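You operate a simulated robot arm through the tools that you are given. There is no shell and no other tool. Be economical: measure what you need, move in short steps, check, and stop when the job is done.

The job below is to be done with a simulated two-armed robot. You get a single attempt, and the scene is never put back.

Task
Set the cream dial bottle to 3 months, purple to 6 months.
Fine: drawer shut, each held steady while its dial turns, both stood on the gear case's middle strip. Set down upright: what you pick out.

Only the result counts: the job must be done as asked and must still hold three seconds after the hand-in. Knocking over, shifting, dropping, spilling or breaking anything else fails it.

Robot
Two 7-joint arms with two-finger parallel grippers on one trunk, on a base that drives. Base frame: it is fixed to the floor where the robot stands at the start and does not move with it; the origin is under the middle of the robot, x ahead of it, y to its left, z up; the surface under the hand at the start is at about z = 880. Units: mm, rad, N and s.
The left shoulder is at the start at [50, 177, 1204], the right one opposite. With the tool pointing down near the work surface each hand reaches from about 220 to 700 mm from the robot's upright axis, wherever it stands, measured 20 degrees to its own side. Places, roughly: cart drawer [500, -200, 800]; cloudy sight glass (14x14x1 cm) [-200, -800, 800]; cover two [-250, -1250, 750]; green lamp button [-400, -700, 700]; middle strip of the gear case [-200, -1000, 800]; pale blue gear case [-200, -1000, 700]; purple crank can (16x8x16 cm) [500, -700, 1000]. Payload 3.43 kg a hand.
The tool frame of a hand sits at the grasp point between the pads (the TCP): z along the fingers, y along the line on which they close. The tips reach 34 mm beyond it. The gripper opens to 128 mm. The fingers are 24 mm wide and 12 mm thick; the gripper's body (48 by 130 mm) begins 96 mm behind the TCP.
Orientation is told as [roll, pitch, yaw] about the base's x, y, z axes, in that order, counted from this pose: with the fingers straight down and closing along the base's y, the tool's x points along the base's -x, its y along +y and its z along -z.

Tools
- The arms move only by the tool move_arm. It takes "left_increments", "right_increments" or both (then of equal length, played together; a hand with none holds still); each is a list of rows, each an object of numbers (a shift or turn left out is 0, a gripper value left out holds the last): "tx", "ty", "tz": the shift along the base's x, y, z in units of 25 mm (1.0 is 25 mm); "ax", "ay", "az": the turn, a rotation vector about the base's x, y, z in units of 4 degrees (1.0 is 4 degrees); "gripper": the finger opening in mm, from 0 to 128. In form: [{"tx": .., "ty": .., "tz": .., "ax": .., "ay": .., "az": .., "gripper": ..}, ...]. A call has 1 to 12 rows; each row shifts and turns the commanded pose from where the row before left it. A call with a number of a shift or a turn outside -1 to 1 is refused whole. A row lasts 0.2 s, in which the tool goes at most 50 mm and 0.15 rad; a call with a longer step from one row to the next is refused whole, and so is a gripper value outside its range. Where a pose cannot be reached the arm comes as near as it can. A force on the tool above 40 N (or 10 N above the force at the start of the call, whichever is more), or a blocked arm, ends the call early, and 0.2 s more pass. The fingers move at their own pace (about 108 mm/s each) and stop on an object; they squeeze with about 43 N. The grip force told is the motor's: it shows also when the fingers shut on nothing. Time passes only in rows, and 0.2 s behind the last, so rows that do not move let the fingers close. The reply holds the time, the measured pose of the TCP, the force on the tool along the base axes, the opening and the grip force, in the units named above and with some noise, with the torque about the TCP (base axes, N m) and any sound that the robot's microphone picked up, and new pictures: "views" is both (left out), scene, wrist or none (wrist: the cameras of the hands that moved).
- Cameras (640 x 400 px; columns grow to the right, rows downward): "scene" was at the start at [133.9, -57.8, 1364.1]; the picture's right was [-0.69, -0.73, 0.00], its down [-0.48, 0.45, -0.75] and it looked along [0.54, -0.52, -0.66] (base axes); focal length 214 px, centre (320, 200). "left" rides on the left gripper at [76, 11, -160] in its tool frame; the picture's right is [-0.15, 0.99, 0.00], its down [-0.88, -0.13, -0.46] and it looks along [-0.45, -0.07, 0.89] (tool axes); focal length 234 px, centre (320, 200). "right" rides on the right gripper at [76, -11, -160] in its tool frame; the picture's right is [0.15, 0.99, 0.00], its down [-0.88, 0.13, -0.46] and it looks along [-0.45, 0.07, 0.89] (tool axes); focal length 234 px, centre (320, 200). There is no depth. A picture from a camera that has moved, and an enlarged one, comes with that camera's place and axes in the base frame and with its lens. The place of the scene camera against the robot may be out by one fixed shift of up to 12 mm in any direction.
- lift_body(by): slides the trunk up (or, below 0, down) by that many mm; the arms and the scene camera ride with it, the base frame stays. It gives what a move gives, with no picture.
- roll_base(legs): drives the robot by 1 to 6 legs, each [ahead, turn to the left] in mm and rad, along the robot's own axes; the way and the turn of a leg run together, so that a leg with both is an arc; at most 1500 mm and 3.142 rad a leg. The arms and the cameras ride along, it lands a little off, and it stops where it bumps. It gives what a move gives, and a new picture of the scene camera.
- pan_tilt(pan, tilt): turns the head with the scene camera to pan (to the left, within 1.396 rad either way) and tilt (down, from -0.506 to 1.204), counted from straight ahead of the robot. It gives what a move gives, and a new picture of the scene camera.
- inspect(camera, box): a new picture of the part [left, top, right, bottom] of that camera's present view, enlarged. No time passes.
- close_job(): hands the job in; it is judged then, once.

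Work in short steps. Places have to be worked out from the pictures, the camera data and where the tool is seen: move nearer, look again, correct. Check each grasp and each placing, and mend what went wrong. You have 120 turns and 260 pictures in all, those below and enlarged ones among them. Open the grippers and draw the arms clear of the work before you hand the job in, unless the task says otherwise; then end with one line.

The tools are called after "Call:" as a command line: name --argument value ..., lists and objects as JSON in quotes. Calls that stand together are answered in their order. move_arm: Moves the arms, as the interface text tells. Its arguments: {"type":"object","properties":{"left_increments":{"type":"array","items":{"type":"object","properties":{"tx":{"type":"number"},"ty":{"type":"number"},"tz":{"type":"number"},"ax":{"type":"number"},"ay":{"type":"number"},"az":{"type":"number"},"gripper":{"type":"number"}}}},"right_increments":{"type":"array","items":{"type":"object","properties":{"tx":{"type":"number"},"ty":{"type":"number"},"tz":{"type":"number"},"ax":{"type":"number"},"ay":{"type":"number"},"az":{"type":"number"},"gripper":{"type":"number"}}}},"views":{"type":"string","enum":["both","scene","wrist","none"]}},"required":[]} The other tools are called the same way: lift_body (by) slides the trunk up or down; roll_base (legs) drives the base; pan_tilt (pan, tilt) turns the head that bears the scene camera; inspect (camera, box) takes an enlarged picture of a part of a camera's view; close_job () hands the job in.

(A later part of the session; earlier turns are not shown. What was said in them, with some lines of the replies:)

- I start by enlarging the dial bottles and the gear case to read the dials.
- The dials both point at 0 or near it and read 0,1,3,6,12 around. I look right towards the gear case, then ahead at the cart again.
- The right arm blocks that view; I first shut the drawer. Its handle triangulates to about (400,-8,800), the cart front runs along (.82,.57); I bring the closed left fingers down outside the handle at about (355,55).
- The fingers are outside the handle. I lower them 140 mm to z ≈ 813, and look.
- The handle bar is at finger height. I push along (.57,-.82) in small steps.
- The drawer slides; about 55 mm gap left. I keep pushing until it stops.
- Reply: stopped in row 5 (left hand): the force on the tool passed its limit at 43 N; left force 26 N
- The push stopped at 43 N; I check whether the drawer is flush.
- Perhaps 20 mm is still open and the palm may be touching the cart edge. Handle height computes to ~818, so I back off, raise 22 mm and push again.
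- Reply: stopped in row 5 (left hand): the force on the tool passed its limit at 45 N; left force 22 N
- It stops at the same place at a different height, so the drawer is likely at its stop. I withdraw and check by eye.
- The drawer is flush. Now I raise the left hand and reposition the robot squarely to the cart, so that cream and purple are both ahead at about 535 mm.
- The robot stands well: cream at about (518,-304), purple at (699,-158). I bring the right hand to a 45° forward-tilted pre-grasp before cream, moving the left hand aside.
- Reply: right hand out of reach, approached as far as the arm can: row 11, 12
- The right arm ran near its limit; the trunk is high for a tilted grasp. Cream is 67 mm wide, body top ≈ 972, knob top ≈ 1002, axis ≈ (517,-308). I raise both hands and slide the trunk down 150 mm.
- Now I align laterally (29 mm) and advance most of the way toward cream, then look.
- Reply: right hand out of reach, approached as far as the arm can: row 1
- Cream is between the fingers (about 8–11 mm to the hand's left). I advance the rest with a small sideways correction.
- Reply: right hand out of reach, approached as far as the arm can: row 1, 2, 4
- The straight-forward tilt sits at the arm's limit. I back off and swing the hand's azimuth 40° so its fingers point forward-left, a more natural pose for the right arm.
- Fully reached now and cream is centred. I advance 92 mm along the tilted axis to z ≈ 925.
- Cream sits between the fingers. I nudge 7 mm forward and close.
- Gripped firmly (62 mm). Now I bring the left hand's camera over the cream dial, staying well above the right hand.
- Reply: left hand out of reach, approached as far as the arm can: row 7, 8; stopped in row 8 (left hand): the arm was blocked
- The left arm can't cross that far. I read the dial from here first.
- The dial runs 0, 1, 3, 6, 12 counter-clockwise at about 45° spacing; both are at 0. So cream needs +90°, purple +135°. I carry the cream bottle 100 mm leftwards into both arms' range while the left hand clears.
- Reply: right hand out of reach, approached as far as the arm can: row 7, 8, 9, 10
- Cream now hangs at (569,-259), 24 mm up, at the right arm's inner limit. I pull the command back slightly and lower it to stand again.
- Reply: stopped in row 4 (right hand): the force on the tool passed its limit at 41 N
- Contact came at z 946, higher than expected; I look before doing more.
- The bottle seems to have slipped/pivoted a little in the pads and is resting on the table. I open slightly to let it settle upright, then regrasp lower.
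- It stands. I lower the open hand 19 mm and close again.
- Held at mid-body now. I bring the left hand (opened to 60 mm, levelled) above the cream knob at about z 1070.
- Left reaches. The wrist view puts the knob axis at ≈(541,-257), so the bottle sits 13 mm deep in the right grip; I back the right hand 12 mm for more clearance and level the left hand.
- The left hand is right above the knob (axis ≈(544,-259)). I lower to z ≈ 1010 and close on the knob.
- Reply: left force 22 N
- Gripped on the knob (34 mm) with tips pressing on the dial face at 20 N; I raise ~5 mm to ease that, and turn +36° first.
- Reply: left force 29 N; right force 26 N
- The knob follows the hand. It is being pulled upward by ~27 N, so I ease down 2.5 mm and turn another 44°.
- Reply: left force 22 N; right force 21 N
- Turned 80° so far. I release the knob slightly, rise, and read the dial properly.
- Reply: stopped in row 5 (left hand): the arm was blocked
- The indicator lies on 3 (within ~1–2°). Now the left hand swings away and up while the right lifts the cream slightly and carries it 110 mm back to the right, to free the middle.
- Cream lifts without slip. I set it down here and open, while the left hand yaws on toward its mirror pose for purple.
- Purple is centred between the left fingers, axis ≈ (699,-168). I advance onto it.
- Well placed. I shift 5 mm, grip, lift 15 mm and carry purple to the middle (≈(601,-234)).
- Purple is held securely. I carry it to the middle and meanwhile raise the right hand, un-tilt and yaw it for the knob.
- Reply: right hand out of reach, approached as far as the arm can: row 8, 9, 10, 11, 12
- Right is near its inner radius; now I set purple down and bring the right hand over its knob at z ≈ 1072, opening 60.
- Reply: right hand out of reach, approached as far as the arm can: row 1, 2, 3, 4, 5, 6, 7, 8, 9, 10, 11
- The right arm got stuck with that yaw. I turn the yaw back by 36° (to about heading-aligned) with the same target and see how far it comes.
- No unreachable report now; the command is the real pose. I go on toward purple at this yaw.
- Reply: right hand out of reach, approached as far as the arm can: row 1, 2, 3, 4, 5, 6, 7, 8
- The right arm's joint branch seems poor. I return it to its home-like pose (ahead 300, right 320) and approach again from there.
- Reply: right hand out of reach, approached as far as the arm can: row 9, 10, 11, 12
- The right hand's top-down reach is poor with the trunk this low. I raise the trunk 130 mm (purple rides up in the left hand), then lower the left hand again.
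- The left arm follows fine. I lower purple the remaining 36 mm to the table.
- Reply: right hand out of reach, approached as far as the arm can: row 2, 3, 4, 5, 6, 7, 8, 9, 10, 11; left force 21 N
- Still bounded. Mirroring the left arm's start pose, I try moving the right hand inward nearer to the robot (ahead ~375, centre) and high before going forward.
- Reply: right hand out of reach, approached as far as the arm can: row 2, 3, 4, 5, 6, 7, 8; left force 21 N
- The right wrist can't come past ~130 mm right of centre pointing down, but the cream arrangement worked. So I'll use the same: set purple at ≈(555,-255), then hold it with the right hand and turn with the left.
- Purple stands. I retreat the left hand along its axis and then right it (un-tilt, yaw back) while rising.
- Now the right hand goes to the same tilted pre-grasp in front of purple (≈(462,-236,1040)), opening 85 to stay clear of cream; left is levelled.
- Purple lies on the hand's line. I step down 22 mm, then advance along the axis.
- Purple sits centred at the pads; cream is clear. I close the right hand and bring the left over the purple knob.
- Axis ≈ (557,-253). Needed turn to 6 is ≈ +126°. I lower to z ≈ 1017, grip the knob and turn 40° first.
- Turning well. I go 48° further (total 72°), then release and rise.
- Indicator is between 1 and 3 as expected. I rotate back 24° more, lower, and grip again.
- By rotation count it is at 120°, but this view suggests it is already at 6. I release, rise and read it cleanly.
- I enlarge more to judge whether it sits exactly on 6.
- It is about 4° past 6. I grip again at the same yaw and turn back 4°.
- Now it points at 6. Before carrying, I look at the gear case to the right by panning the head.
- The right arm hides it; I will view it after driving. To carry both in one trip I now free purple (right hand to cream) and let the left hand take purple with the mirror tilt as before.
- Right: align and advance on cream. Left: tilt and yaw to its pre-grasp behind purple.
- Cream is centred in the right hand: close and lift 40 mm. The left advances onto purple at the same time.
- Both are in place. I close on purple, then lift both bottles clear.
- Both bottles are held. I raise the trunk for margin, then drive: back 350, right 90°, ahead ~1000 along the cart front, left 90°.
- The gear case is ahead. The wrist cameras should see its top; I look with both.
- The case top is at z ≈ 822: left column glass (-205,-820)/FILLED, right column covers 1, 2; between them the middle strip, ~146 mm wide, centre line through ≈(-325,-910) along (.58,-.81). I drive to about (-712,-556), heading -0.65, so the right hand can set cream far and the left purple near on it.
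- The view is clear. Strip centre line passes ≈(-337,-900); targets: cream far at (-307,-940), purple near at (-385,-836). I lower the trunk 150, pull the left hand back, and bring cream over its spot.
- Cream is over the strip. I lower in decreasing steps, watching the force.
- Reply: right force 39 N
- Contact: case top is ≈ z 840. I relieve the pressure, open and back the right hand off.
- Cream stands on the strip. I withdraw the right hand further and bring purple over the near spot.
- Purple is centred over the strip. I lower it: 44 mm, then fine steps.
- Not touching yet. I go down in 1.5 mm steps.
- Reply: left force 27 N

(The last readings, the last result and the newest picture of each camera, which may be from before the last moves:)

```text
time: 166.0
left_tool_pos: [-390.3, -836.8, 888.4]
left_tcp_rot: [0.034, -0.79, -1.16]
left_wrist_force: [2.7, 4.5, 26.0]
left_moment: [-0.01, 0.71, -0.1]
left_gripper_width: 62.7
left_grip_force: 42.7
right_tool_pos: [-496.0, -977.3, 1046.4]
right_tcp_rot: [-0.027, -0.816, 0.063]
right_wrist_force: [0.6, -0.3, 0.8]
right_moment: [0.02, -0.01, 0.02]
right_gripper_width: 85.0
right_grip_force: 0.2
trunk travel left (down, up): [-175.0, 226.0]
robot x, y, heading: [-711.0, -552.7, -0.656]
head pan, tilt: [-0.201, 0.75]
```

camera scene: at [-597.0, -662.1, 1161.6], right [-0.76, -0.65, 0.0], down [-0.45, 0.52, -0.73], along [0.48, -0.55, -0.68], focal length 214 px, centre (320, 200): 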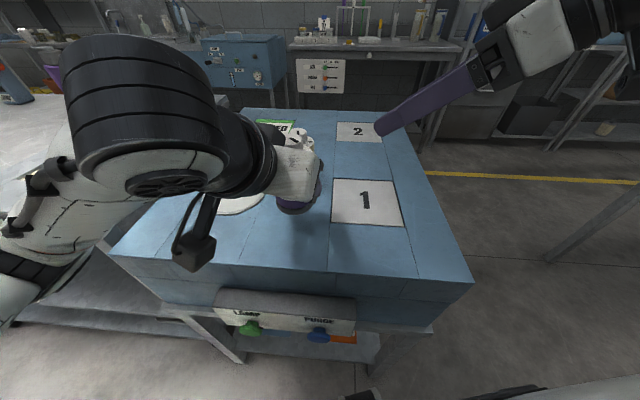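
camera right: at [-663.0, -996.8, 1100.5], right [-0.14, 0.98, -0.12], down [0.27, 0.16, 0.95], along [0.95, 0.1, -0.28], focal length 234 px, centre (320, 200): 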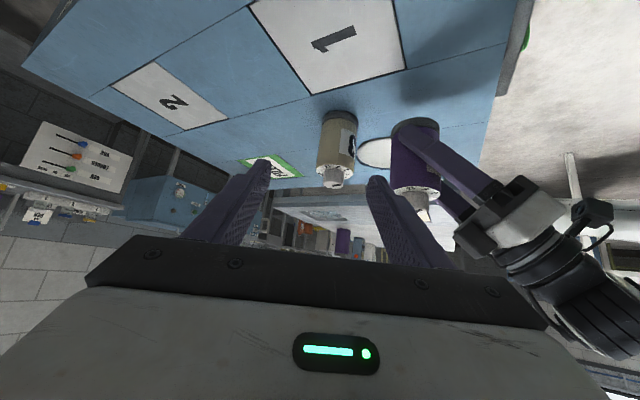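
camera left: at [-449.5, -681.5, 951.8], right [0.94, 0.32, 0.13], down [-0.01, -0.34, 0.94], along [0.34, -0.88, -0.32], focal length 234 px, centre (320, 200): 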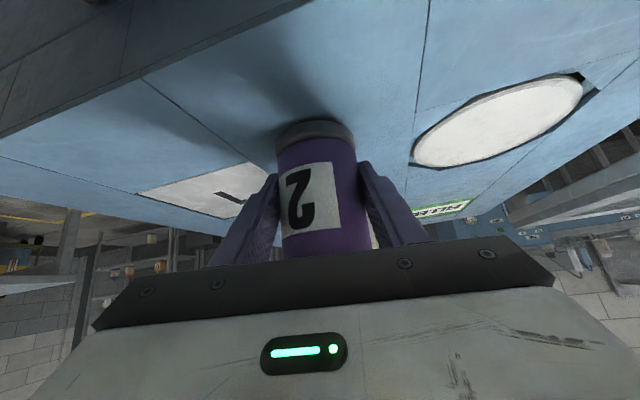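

Contact at 888. I relieve, open, and back the left hand out along its axis.

Call:
move_arm --left_increments '[{"tz": 0.12}, {}, {"gripper": 88}, {}, {}, {"tx": -0.25, "ty": 0.58, "tz": 0.63}, {"tx": -0.25, "ty": 0.58, "tz": 0.63}, {"tx": -0.25, "ty": 0.58, "tz": 0.63}, {"tx": -0.25, "ty": 0.58, "tz": 0.63}, {"tx": -0.25, "ty": 0.58, "tz": 0.63}, {"tx": -0.25, "ty": 0.7, "tz": 0.63}, {"tx": -0.25, "ty": 0.8, "tz": 0.63}]' --views "none"

Call:
move_arm --left_increments '[{"ty": 0.8, "tz": 0.6}, {"ty": 0.8, "tz": 0.6}, {"ty": 0.8, "tz": 0.6}, {"ty": 0.8, "tz": 0.6}]' --right_increments '[{"tx": -0.8, "tz": 0.6}, {"tx": -0.8, "tz": 0.6}, {"tx": -0.8, "tz": 0.6}, {"tx": -0.8, "tz": 0.6}]' --views "both"

Call:
inspect --camera "scene" --box '[220, 110, 380, 230]'

```text
time: 168.6
left_tool_pos: [-434.8, -725.0, 999.0]
left_tcp_rot: [0.039, -0.78, -1.163]
left_wrist_force: [0.6, -0.4, 0.1]
left_moment: [0.04, 0.02, 0.02]
left_gripper_width: 88.3
left_grip_force: 0.2
right_tool_pos: [-495.4, -979.1, 1045.5]
right_tcp_rot: [-0.028, -0.814, 0.064]
right_wrist_force: [-0.3, 1.4, 0.3]
right_moment: [0.03, 0.01, 0.01]
right_gripper_width: 84.9
right_grip_force: 0.1
trunk travel left (down, up): [-175.0, 226.0]
robot x, y, heading: [-708.3, -558.7, -0.654]
head pan, tilt: [-0.201, 0.75]
```

```text
time: 169.0
left_tool_pos: [-429.1, -711.2, 1013.0]
left_tcp_rot: [0.03, -0.789, -1.143]
left_wrist_force: [2.2, -1.2, 2.4]
left_moment: [0.33, 0.3, -0.43]
left_gripper_width: 88.1
left_grip_force: 0.0
right_tool_pos: [-514.1, -980.3, 1061.8]
right_tcp_rot: [-0.027, -0.814, 0.064]
right_wrist_force: [1.1, -0.7, -0.2]
right_moment: [0.01, 0.02, 0.02]
right_gripper_width: 85.0
right_grip_force: 0.0
trunk travel left (down, up): [-175.0, 226.0]
robot x, y, heading: [-712.2, -558.3, -0.656]
head pan, tilt: [-0.201, 0.75]
stopped in row 2 (left hand): the force on the tool passed its limit at 136 N (the readings are from after the stop); the commanded pose is now the measured one
camera scene: at [-596.7, -662.3, 1161.5], right [-0.76, -0.65, 0.0], down [-0.45, 0.52, -0.73], along [0.48, -0.55, -0.68], focal length 214 px, centre (320, 200)
camera right: at [-681.8, -996.8, 1115.6], right [-0.14, 0.98, -0.12], down [0.27, 0.16, 0.95], along [0.95, 0.1, -0.28], focal length 234 px, centre (320, 200)
camera left: at [-490.8, -556.5, 1072.2], right [0.93, 0.33, 0.12], down [-0.01, -0.33, 0.94], along [0.36, -0.88, -0.31], focal length 234 px, centre (320, 200)
```

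scene: 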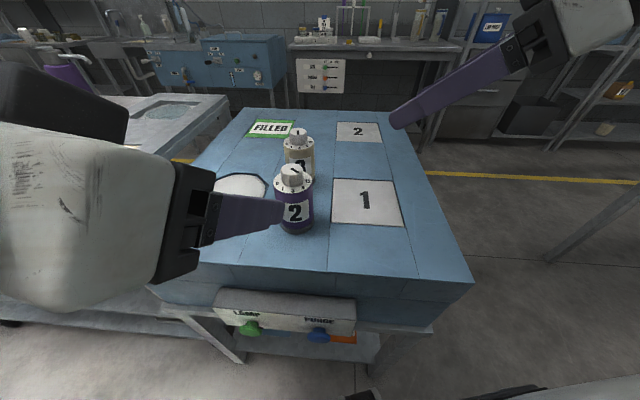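
right: 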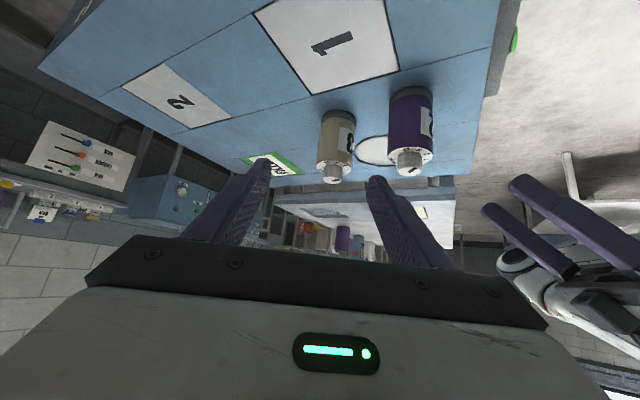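
left: 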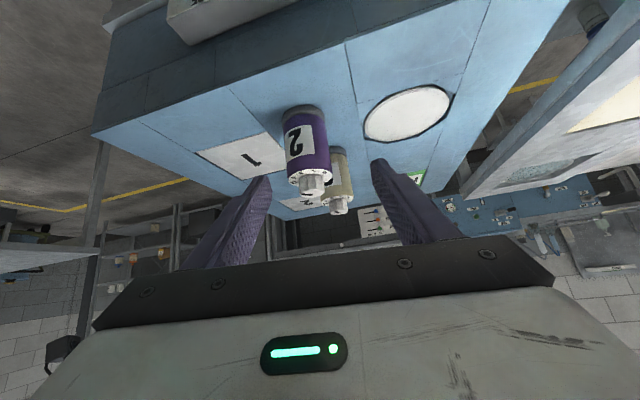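

```text
3.33 times, centred on (300, 170) of scene
camera zoom: at [-596.7, -662.3, 1161.5], right [-0.76, -0.65, 0.0], down [-0.45, 0.52, -0.73], along [0.48, -0.55, -0.68], focal length 715 px, centre (387, 300)
```

zoom: 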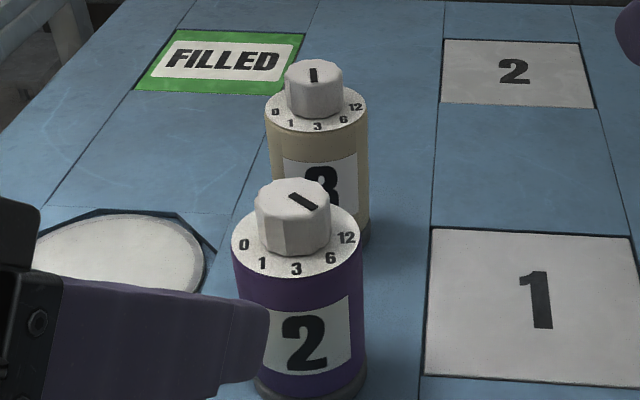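

Both stand on the strip with dials reading 3 and 6. The left hand bumped against the robot's own body while withdrawing; I move it off sideways and up, and check the scene once more.

Call:
move_arm --left_increments '[{"tx": 0.5, "ty": 0.4, "tz": 0.6}, {"tx": 0.5, "ty": 0.4, "tz": 0.6}, {"tx": 0.5, "ty": 0.4, "tz": 0.6}, {"tx": 0.5, "ty": 0.4, "tz": 0.6}]' --right_increments '[{"tx": -0.6, "tz": 0.6}, {"tx": -0.6, "tz": 0.6}, {"tz": 0.6}, {"tz": 0.6}]' --views "both"

Call:
inspect --camera "scene" --box '[220, 110, 380, 270]'

```text
time: 170.0
left_tool_pos: [-376.6, -671.9, 1075.5]
left_tcp_rot: [0.029, -0.789, -1.144]
left_wrist_force: [-0.3, 0.4, -0.6]
left_moment: [0.01, 0.01, -0.01]
left_gripper_width: 88.1
left_grip_force: 0.1
right_tool_pos: [-544.8, -977.2, 1120.0]
right_tcp_rot: [-0.026, -0.815, 0.061]
right_wrist_force: [-0.2, -0.4, -1.0]
right_moment: [0.01, -0.01, -0.02]
right_gripper_width: 84.8
right_grip_force: 0.0
trunk travel left (down, up): [-175.0, 226.0]
robot x, y, heading: [-710.9, -558.6, -0.653]
head pan, tilt: [-0.201, 0.75]
camera scene: at [-597.0, -661.8, 1161.6], right [-0.76, -0.65, 0.0], down [-0.45, 0.52, -0.73], along [0.48, -0.55, -0.68], focal length 214 px, centre (320, 200)
camera right: at [-712.1, -994.6, 1175.1], right [-0.14, 0.98, -0.12], down [0.27, 0.16, 0.95], along [0.95, 0.1, -0.28], focal length 234 px, centre (320, 200)
camera left: at [-438.7, -517.0, 1133.7], right [0.93, 0.33, 0.12], down [-0.01, -0.33, 0.94], along [0.36, -0.88, -0.31], focal length 234 px, centre (320, 200)
```

scene: 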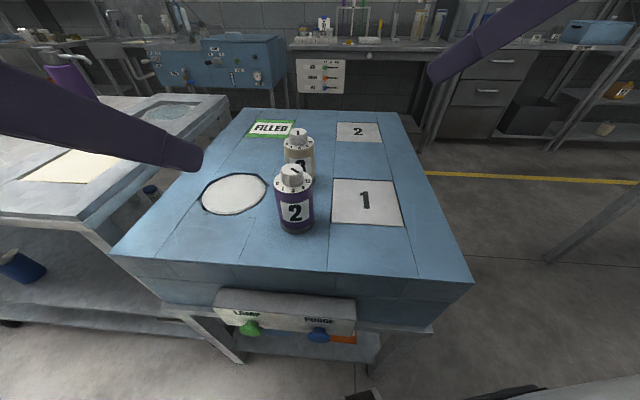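
right: 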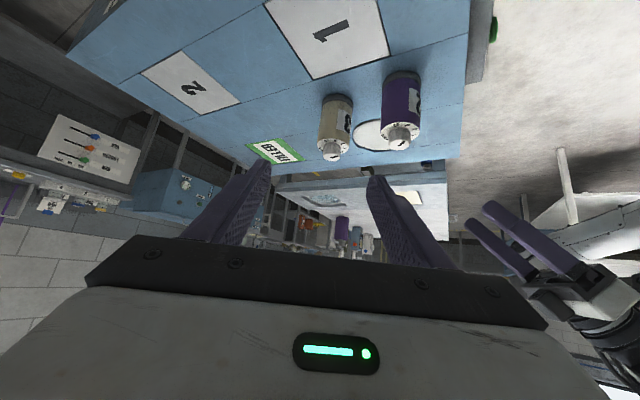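
left: 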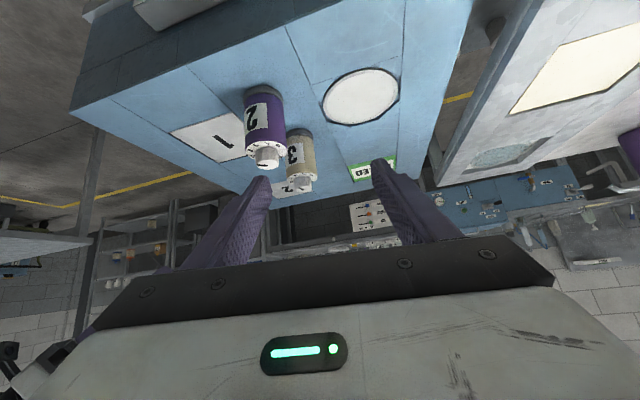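

```text
2.50 times, centred on (300, 190) of scene
camera zoom: at [-597.0, -661.8, 1161.6], right [-0.76, -0.65, 0.0], down [-0.45, 0.52, -0.73], along [0.48, -0.55, -0.68], focal length 536 px, centre (370, 225)
```

zoom: 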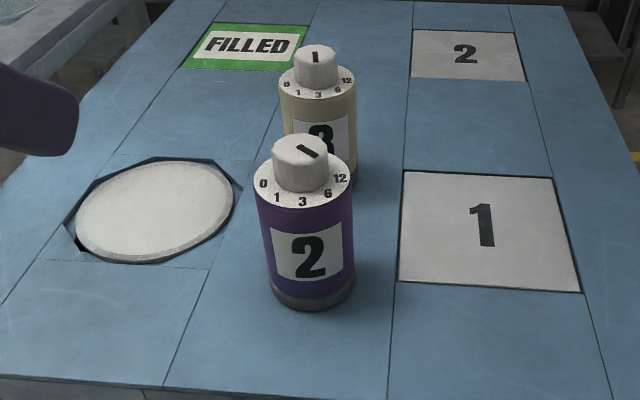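

Both bottles stand upright on the middle strip, clear of the glass, label and covers. The dials read 3 (cream) and 6 (purple), the drawer is shut, and the hands are open and clear. I hand in.

Call:
close_job

```text
The job is handed in.
```

The job is handed in: cream is set to 3 months and purple to 6 months, both stand upright on the gear case's middle strip, and the drawer was pushed shut at the start.
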